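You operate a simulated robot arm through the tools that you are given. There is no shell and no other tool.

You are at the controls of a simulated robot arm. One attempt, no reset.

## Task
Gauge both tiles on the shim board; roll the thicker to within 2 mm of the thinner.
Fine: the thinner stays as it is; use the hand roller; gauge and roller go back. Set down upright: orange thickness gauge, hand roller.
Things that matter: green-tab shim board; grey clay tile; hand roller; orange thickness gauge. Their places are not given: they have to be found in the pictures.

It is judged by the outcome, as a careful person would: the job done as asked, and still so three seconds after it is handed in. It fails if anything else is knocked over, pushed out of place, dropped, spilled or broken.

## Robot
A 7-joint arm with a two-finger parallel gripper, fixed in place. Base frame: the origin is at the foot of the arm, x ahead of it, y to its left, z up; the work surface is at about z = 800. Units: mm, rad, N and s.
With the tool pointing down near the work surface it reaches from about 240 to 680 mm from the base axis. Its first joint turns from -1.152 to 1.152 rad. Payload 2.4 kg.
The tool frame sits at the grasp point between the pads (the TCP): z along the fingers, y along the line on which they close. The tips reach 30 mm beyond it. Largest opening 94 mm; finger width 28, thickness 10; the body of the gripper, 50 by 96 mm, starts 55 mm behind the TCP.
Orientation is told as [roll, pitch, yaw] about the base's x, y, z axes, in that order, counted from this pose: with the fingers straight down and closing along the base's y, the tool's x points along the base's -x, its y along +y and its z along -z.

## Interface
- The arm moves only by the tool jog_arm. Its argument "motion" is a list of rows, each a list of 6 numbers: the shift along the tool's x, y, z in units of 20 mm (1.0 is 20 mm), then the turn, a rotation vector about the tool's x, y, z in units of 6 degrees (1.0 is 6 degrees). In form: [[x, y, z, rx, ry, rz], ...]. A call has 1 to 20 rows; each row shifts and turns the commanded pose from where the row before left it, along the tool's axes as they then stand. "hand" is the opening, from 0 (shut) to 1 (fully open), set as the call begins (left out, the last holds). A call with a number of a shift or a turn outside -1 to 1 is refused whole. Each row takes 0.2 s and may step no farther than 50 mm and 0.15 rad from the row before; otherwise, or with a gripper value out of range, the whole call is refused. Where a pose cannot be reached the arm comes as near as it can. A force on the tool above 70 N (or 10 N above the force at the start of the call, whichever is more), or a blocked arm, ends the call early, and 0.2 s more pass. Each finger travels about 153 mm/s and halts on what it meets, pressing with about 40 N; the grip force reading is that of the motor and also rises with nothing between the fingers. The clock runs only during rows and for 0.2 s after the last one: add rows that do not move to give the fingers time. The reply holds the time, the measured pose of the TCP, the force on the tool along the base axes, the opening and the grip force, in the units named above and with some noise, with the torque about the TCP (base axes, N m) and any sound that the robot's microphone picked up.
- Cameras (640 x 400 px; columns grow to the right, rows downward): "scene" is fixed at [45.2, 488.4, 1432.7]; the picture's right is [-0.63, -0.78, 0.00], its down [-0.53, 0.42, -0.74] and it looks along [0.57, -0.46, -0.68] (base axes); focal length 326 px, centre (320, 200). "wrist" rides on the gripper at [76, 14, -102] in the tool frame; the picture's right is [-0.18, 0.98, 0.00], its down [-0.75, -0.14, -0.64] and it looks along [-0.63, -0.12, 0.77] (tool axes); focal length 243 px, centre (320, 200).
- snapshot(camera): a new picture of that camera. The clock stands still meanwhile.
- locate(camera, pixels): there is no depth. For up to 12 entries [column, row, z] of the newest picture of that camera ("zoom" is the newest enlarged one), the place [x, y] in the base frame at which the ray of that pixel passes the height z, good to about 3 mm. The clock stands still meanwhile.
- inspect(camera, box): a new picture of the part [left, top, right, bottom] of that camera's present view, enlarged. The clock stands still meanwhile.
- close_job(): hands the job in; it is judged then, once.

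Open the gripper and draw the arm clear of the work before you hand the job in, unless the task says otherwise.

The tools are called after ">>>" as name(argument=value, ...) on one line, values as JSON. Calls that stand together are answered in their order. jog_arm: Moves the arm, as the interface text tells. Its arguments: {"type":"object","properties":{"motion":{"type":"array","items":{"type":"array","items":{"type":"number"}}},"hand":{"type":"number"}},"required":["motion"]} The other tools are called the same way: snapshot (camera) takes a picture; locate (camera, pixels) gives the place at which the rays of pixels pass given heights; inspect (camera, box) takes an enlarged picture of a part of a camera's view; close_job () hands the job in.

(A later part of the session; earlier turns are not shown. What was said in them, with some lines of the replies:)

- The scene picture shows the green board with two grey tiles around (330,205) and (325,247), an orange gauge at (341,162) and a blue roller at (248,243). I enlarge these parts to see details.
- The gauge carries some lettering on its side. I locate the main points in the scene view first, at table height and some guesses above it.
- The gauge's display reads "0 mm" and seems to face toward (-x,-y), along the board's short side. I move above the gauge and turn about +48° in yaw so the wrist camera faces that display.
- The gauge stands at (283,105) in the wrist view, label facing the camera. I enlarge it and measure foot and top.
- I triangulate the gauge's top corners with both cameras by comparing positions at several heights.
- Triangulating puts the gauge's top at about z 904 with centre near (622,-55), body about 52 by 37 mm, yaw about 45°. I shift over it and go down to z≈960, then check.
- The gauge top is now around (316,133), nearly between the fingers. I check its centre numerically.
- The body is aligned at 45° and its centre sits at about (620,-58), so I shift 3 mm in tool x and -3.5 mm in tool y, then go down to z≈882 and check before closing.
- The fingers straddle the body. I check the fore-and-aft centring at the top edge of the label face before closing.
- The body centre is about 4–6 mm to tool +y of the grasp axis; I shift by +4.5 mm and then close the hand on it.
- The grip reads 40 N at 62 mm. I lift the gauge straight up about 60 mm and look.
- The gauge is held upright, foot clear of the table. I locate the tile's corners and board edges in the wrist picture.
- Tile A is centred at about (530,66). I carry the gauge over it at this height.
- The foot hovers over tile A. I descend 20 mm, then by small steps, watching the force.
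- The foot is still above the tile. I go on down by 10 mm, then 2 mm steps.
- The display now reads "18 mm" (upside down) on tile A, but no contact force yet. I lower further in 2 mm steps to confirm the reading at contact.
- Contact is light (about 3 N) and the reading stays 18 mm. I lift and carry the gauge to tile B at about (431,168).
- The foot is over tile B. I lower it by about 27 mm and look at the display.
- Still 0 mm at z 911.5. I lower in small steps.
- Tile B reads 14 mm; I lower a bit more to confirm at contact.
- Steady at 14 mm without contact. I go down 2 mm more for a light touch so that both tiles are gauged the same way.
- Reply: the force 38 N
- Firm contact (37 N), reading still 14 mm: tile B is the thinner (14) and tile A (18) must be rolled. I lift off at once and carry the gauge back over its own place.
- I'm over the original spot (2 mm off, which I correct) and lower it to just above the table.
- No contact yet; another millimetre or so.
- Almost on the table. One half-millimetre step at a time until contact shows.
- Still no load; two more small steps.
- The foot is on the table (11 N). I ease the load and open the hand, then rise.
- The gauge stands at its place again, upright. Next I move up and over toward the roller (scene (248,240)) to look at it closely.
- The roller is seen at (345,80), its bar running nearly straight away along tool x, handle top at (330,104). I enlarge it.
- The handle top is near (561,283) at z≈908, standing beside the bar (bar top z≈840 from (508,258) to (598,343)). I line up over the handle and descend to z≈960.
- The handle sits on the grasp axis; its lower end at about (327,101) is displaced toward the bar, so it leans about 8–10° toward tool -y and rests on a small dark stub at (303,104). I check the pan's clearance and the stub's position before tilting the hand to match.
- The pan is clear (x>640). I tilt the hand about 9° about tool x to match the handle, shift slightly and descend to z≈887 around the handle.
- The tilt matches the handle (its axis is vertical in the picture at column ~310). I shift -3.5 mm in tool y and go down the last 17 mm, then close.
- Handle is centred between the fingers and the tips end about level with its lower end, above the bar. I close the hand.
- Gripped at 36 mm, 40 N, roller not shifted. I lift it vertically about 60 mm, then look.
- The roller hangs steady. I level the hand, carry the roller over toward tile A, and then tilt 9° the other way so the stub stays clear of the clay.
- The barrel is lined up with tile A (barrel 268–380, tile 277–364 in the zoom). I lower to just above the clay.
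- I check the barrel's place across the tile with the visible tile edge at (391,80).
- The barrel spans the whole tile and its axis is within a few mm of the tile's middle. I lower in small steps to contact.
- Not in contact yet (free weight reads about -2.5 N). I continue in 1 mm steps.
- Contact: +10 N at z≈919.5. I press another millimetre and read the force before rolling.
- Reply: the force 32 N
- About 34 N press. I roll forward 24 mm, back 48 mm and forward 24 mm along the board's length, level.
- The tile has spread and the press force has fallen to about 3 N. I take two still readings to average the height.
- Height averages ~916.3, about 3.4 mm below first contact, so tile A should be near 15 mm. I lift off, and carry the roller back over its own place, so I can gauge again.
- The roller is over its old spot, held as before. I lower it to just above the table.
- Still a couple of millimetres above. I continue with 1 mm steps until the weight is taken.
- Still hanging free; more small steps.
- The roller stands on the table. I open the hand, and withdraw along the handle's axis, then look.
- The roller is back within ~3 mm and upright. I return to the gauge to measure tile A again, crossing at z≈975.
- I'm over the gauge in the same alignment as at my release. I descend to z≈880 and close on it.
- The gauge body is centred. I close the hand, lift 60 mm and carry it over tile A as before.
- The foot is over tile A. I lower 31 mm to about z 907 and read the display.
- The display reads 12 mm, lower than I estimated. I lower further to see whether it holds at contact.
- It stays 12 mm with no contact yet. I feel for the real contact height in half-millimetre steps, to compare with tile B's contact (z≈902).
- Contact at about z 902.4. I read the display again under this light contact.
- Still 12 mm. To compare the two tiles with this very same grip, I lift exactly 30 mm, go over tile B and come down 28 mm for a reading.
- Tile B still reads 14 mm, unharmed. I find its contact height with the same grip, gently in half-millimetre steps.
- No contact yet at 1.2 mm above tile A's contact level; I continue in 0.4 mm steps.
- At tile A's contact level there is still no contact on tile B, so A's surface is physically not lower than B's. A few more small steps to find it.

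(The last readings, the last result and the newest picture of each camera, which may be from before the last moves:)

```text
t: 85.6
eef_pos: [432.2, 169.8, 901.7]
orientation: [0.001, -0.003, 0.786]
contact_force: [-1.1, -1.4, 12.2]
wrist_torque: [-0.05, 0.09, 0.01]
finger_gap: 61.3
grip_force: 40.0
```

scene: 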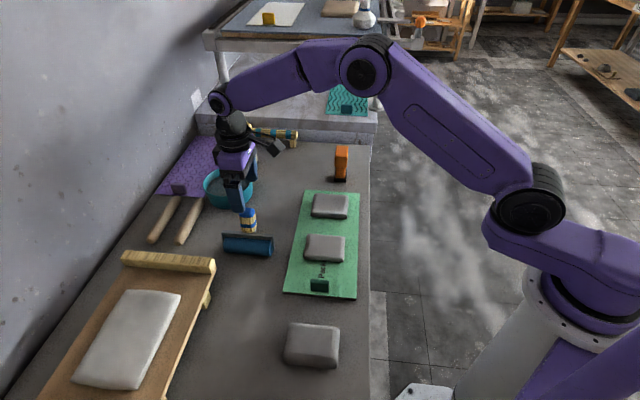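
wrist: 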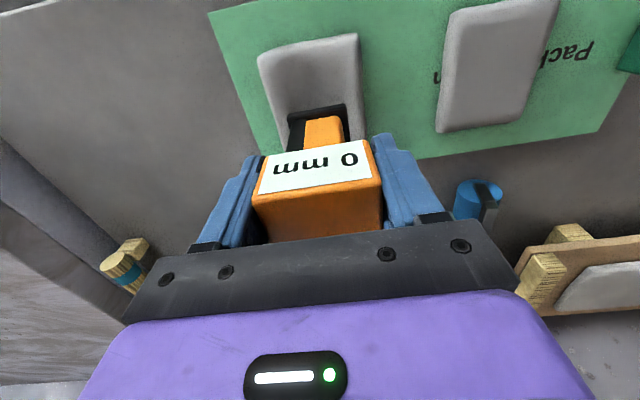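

With the same grip tile B touches about 0.5 mm lower than tile A, although the display says 14 against 12. I lift the gauge and look closely at the shape of both tiles.

>>> jog_arm(motion=[[0, 0, -0.8, 0, 0, 0], [0, 0, -1, 0, 0, 0], [0.5, -0.9, -0.5, 0, 0, 0], [0.9, -0.9, -0.5, 0, 0, 0], [0.9, -0.9, 0, 0, 0, 0], [0.9, -0.9, 0, 0, 0, 0], [0, 0, 0, 0, 0, 0]])

>>> inspect(camera="scene", box=[300, 185, 362, 225])

>>> inspect(camera="scene", box=[294, 228, 356, 268])

>>> snapshot(camera="wrist")

```text
t: 87.2
eef_pos: [439.8, 73.1, 957.9]
orientation: [-0.001, 0.001, 0.787]
contact_force: [0.2, 0.7, -0.8]
wrist_torque: [-0.01, 0.01, 0.01]
finger_gap: 61.6
grip_force: 40.2
```

```text
10.00 times, centred on (331, 205) of scene
```

zoom: 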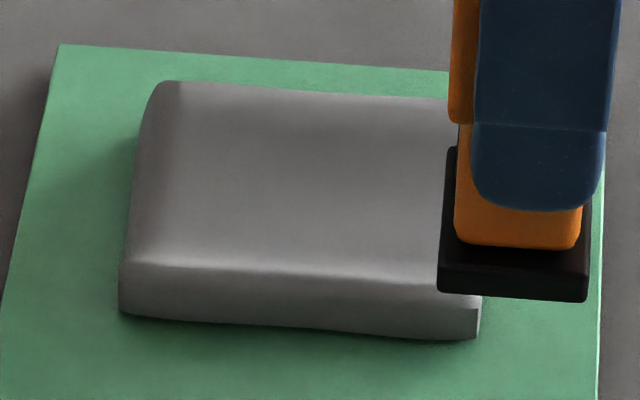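

```text
10.00 times, centred on (325, 248) of scene
```

zoom: 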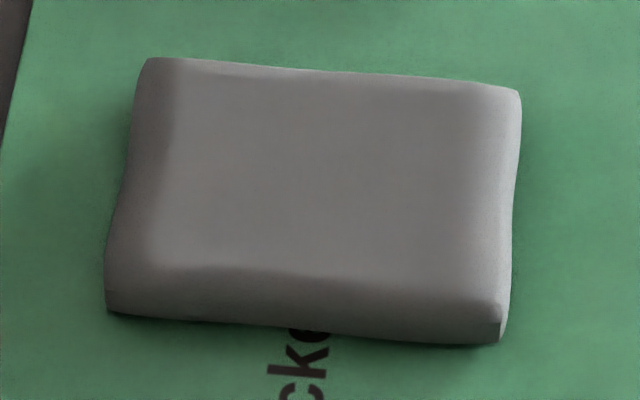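

```text
taken
```

wrist: 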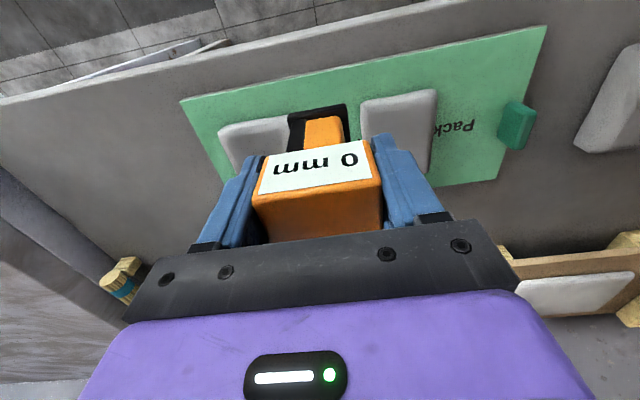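

Tile A's top looks slightly dished, with ridges at its front and back edges. To see whether its thickness varies, I gauge it off-centre, first 22 mm toward tile B, hovering a few mm above.

>>> jog_arm(motion=[[-0.93, -0.77, 0, 0, 0, 0], [-0.93, -0.77, 0, 0, 0, 0], [-0.93, -0.77, 0, 0, 0, 0], [0, 0, 1, 0, 0, 0], [0, 0, 1, 0, 0, 0], [0, 0, 0.5, 0, 0, 0], [0, 0, 0, 0, 0, 0], [0, 0, 0, 0, 0, 0]])

>>> inspect(camera="wrist", box=[220, 30, 420, 210])

>>> inspect(camera="scene", box=[290, 170, 380, 240])

```text
t: 89.0
eef_pos: [510.8, 79.4, 906.1]
orientation: [0.0, 0.0, 0.786]
contact_force: [1.6, 1.4, -1.5]
wrist_torque: [0.0, 0.0, -0.02]
finger_gap: 61.6
grip_force: 39.9
```

```text
2.22 times, centred on (320, 120) of wrist
```

zoom: 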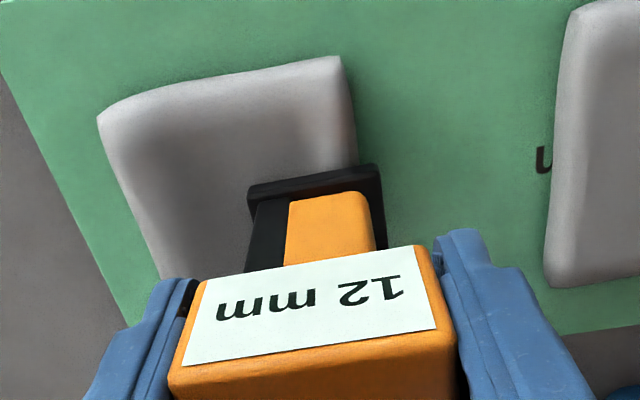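

```text
5.71 times, centred on (335, 205) of scene
```

zoom: 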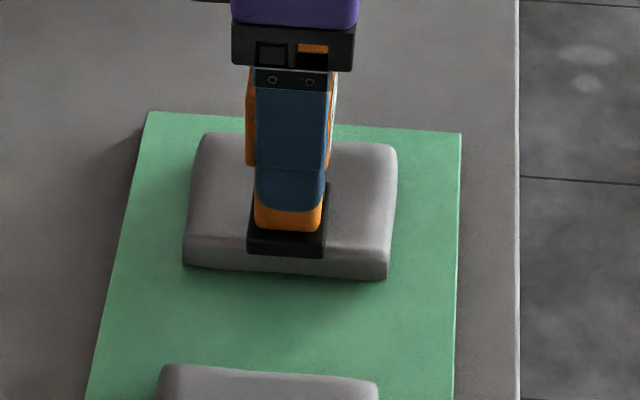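

Near the edge it also reads 12 mm, so tile A is a uniform 12 mm on the gauge against 14 mm for tile B: a 2 mm difference, within what's asked, and I must not roll further. I lift and carry the gauge back to its place.

>>> jog_arm(motion=[[0, 0, -0.8, 0, 0, 0], [0, 0, -0.8, 0, 0, 0], [0.109, -0.945, 0, 0, 0, 0], [0.109, -0.945, 0, 0, 0, 0], [0.109, -0.945, 0, 0, 0, 0], [0.109, -0.945, 0, 0, 0, 0], [0.109, -0.945, 0, 0, 0, 0], [0.109, -0.945, 0, 0, 0, 0], [0.109, -0.945, 0, 0, 0, 0], [0.109, -0.945, 0, 0, 0, 0], [0.109, -0.945, 0, 0, 0, 0], [0, 0, 0, 0, 0, 0], [0, 0, 0, 0, 0, 0]])

>>> jog_arm(motion=[[0, 0, 0, 0, 0, 0]])

>>> jog_arm(motion=[[0, 0, 0, 0, 0, 0]])

>>> inspect(camera="scene", box=[270, 110, 400, 230])

```text
t: 91.8
eef_pos: [618.5, -53.6, 940.4]
orientation: [0.001, 0.0, 0.787]
contact_force: [-0.1, 0.0, -0.7]
wrist_torque: [0.02, 0.02, 0.01]
finger_gap: 61.9
grip_force: 40.5
```

```text
t: 92.2
eef_pos: [618.1, -54.3, 939.7]
orientation: [0.001, 0.002, 0.785]
contact_force: [0.5, 0.2, -0.5]
wrist_torque: [-0.02, -0.02, 0.01]
finger_gap: 61.4
grip_force: 40.3
```

```text
t: 92.6
eef_pos: [617.6, -53.3, 939.1]
orientation: [-0.001, 0.001, 0.787]
contact_force: [-0.1, 0.1, -1.4]
wrist_torque: [0.0, 0.0, 0.01]
finger_gap: 61.7
grip_force: 40.2
```

```text
3.33 times, centred on (335, 170) of scene
```

zoom: 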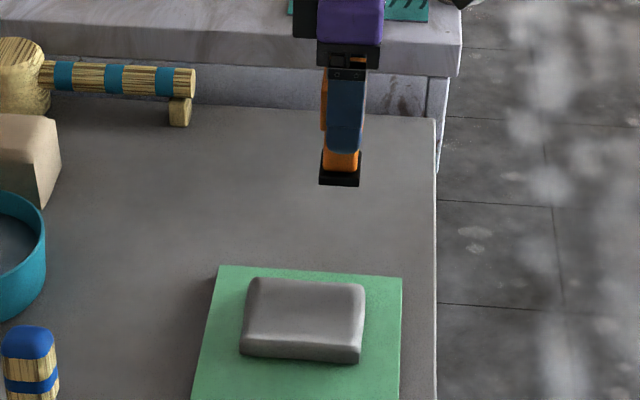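

Over its place; I correct 2 mm and lower to about 2–3 mm above the table.

>>> jog_arm(motion=[[0.07, -0.07, 0.9, 0, 0, 0], [0, 0, 0.9, 0, 0, 0], [0, 0, 0.7, 0, 0, 0], [0, 0, 0.45, 0, 0, 0], [0, 0, 0, 0, 0, 0], [0, 0, 0, 0, 0, 0]])

>>> jog_arm(motion=[[0, 0, 0.04, 0, 0, 0], [0, 0, 0, 0, 0, 0]])

>>> jog_arm(motion=[[0, 0, 0.03, 0, 0, 0], [0, 0, 0, 0, 0, 0]])

```text
t: 94.0
eef_pos: [618.5, -53.0, 880.8]
orientation: [0.0, -0.003, 0.785]
contact_force: [-0.4, 0.1, -1.9]
wrist_torque: [0.01, 0.02, -0.01]
finger_gap: 61.6
grip_force: 39.8
```

```text
t: 94.6
eef_pos: [617.3, -54.0, 879.7]
orientation: [0.0, -0.001, 0.786]
contact_force: [0.7, 0.0, -0.7]
wrist_torque: [0.01, -0.02, 0.01]
finger_gap: 61.6
grip_force: 40.4
```

```text
t: 95.2
eef_pos: [618.1, -55.0, 879.1]
orientation: [0.0, 0.0, 0.784]
contact_force: [-0.2, 0.5, -1.1]
wrist_torque: [0.01, -0.01, -0.03]
finger_gap: 61.7
grip_force: 40.2
```

Still free; more half-millimetre steps.

>>> jog_arm(motion=[[0, 0, 0.03, 0, 0, 0], [0, 0, 0, 0, 0, 0]])

>>> jog_arm(motion=[[0, 0, 0.025, 0, 0, 0], [0, 0, 0, 0, 0, 0]])

>>> jog_arm(motion=[[0, 0, 0.02, 0, 0, 0], [0, 0, 0, 0, 0, 0]])

```text
t: 95.8
eef_pos: [617.1, -53.7, 878.1]
orientation: [-0.001, 0.001, 0.785]
contact_force: [0.3, -0.4, -0.5]
wrist_torque: [0.0, -0.01, 0.01]
finger_gap: 61.7
grip_force: 40.4
```

```text
t: 96.4
eef_pos: [618.2, -54.9, 878.2]
orientation: [0.0, 0.001, 0.785]
contact_force: [-0.4, -0.7, -1.1]
wrist_torque: [-0.04, -0.02, 0.01]
finger_gap: 61.6
grip_force: 39.8
```

```text
t: 97.0
eef_pos: [618.8, -56.1, 877.1]
orientation: [0.0, -0.001, 0.787]
contact_force: [-0.4, -0.3, -0.7]
wrist_torque: [0.04, -0.03, -0.03]
finger_gap: 61.8
grip_force: 40.3
```

Two more small steps to reach the table.

>>> jog_arm(motion=[[0, 0, 0.02, 0, 0, 0], [0, 0, 0, 0, 0, 0]])

>>> jog_arm(motion=[[0, 0, 0.02, 0, 0, 0], [0, 0, 0, 0, 0, 0]])

```text
t: 97.6
eef_pos: [618.3, -54.8, 878.5]
orientation: [-0.003, 0.001, 0.784]
contact_force: [-1.7, -1.1, 12.8]
wrist_torque: [0.12, 0.22, 0.05]
finger_gap: 61.7
grip_force: 40.1
```

```text
t: 98.2
eef_pos: [617.9, -54.5, 878.4]
orientation: [-0.002, -0.001, 0.787]
contact_force: [-5.4, -0.2, 22.4]
wrist_torque: [0.12, 0.34, 0.02]
finger_gap: 61.4
grip_force: 39.3
```

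The gauge is on the table (22 N). I ease off half a millimetre, open the hand, and rise clear.

>>> jog_arm(motion=[[0, 0, -0.03, 0, 0, 0], [0, 0, 0, 0, 0, 0]])

>>> jog_arm(motion=[[0, 0, 0, 0, 0, 0], [0, 0, 0, 0, 0, 0], [0, 0, 0, 0, 0, 0], [0, 0, -0.5, 0, 0, 0], [0, 0, -1, 0, 0, 0], [0, 0, -1, 0, 0, 0], [0, 0, -1, 0, 0, 0], [0, 0, -1, 0, 0, 0], [0, 0, -1, 0, 0, 0], [0, 0, -1, 0, 0, 0], [0, 0, 0, 0, 0, 0]], hand=1)

>>> snapshot(camera="scene")

>>> snapshot(camera="wrist")

>>> inspect(camera="scene", box=[200, 120, 370, 305])

```text
t: 98.8
eef_pos: [616.5, -55.0, 875.7]
orientation: [-0.002, -0.002, 0.788]
contact_force: [-0.6, 0.8, 17.9]
wrist_torque: [0.1, -0.01, -0.02]
finger_gap: 61.5
grip_force: 39.9
```

```text
t: 101.2
eef_pos: [620.0, -55.0, 1006.5]
orientation: [-0.001, 0.0, 0.786]
contact_force: [-0.1, -0.1, 0.0]
wrist_torque: [0.02, 0.01, -0.02]
finger_gap: 94.0
grip_force: 0.1
```

```text
taken
```

scene: 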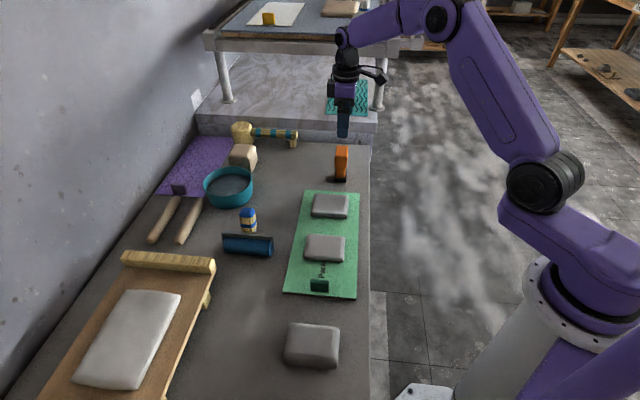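

```text
taken
```

wrist: 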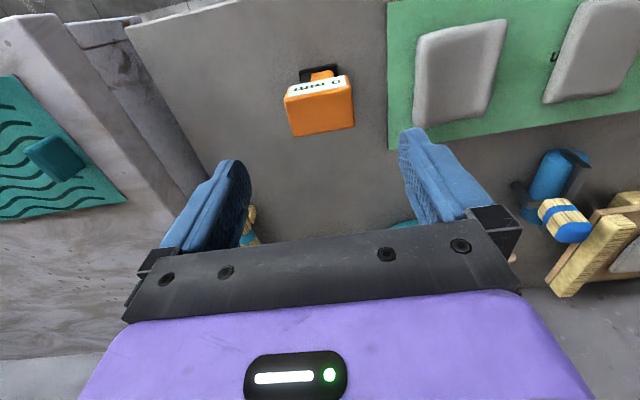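

```text
2.16 times, centred on (285, 212) of scene
```

zoom: 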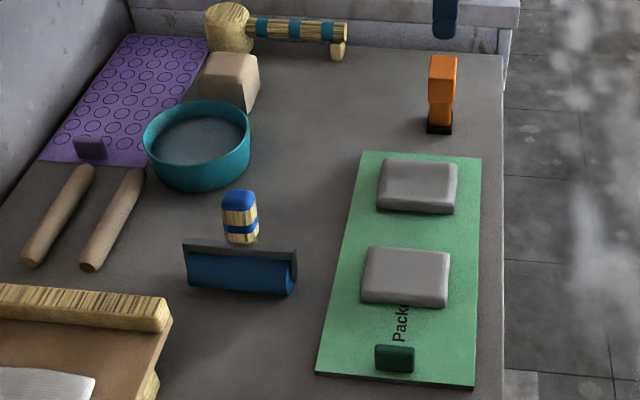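

Everything stands upright in its place: gauge at (341,163), roller at (247,238), both tiles on the board. I draw the arm up and back, clear of the work.

>>> jog_arm(motion=[[0, 0, -1, 0, 0, 0], [0, 0, -1, 0, 0, 0], [0.9, 0, -1, 0, 0, 0], [0.9, 0, -1, 0, 0, 0], [0.9, 0, -0.5, 0, 0, 0], [0.9, 0, 0, 0, 0, 0], [0.9, 0, 0, 0, 0, 0], [0, 0, 0, 0, 0, 0]])

>>> snapshot(camera="scene")

```text
t: 103.0
eef_pos: [553.1, -120.6, 1095.2]
orientation: [0.001, 0.001, 0.787]
contact_force: [-0.2, -0.4, 1.1]
wrist_torque: [0.01, -0.03, 0.01]
finger_gap: 94.0
grip_force: 0.1
```

```text
taken
```

scene: 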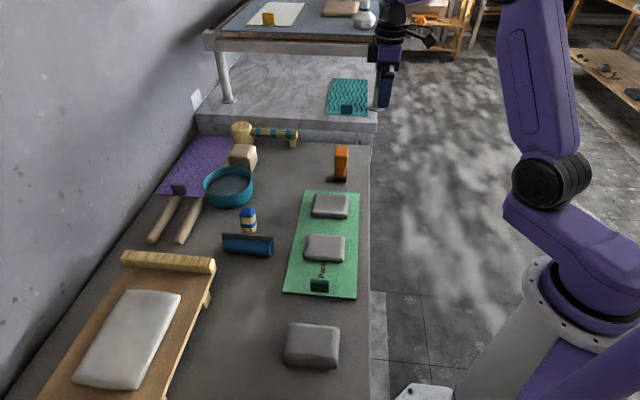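

The arm is clear and the hand open. The gauge read 12 mm on the rolled tile and 14 mm on the untouched one, a 2 mm difference, and gauge and roller are back and upright, so I hand the job in.

>>> close_job()

```text
The job is handed in.
```

I gauged both tiles and rolled the thicker one from 18 mm to 12 mm. The thinner tile still reads 14 mm. That makes the difference 2 mm on the gauge, right at the limit.

- **Overshoot:** I aimed for about 15 mm, but one set of strokes under about 34 N took off more than I expected. The rolled tile is now the thinner of the two. I could not add thickness back, so I stopped there.
- **Uncertainty:** The gauge shows whole millimetres, so the true difference could be slightly under or over 2 mm. Touching both tiles with the same grip on the gauge, I found the rolled tile's surface about 0.5 mm higher than the other's. That disagrees with the readings, and I did not resolve it. The rolled tile read 12 mm both at the centre and near one edge.
- **Thinner tile:** I never rolled it, and it read 14 mm again after the rolling. While gauging it I once pressed harder than I meant to, at 37 N, with no change in the reading.
- **Gauge and roller:** Both are back in their places within about 3 mm, standing upright.
- **Everything else:** Nothing else looks moved in the last scene picture. The hand was open and the arm clear when I handed the job in.
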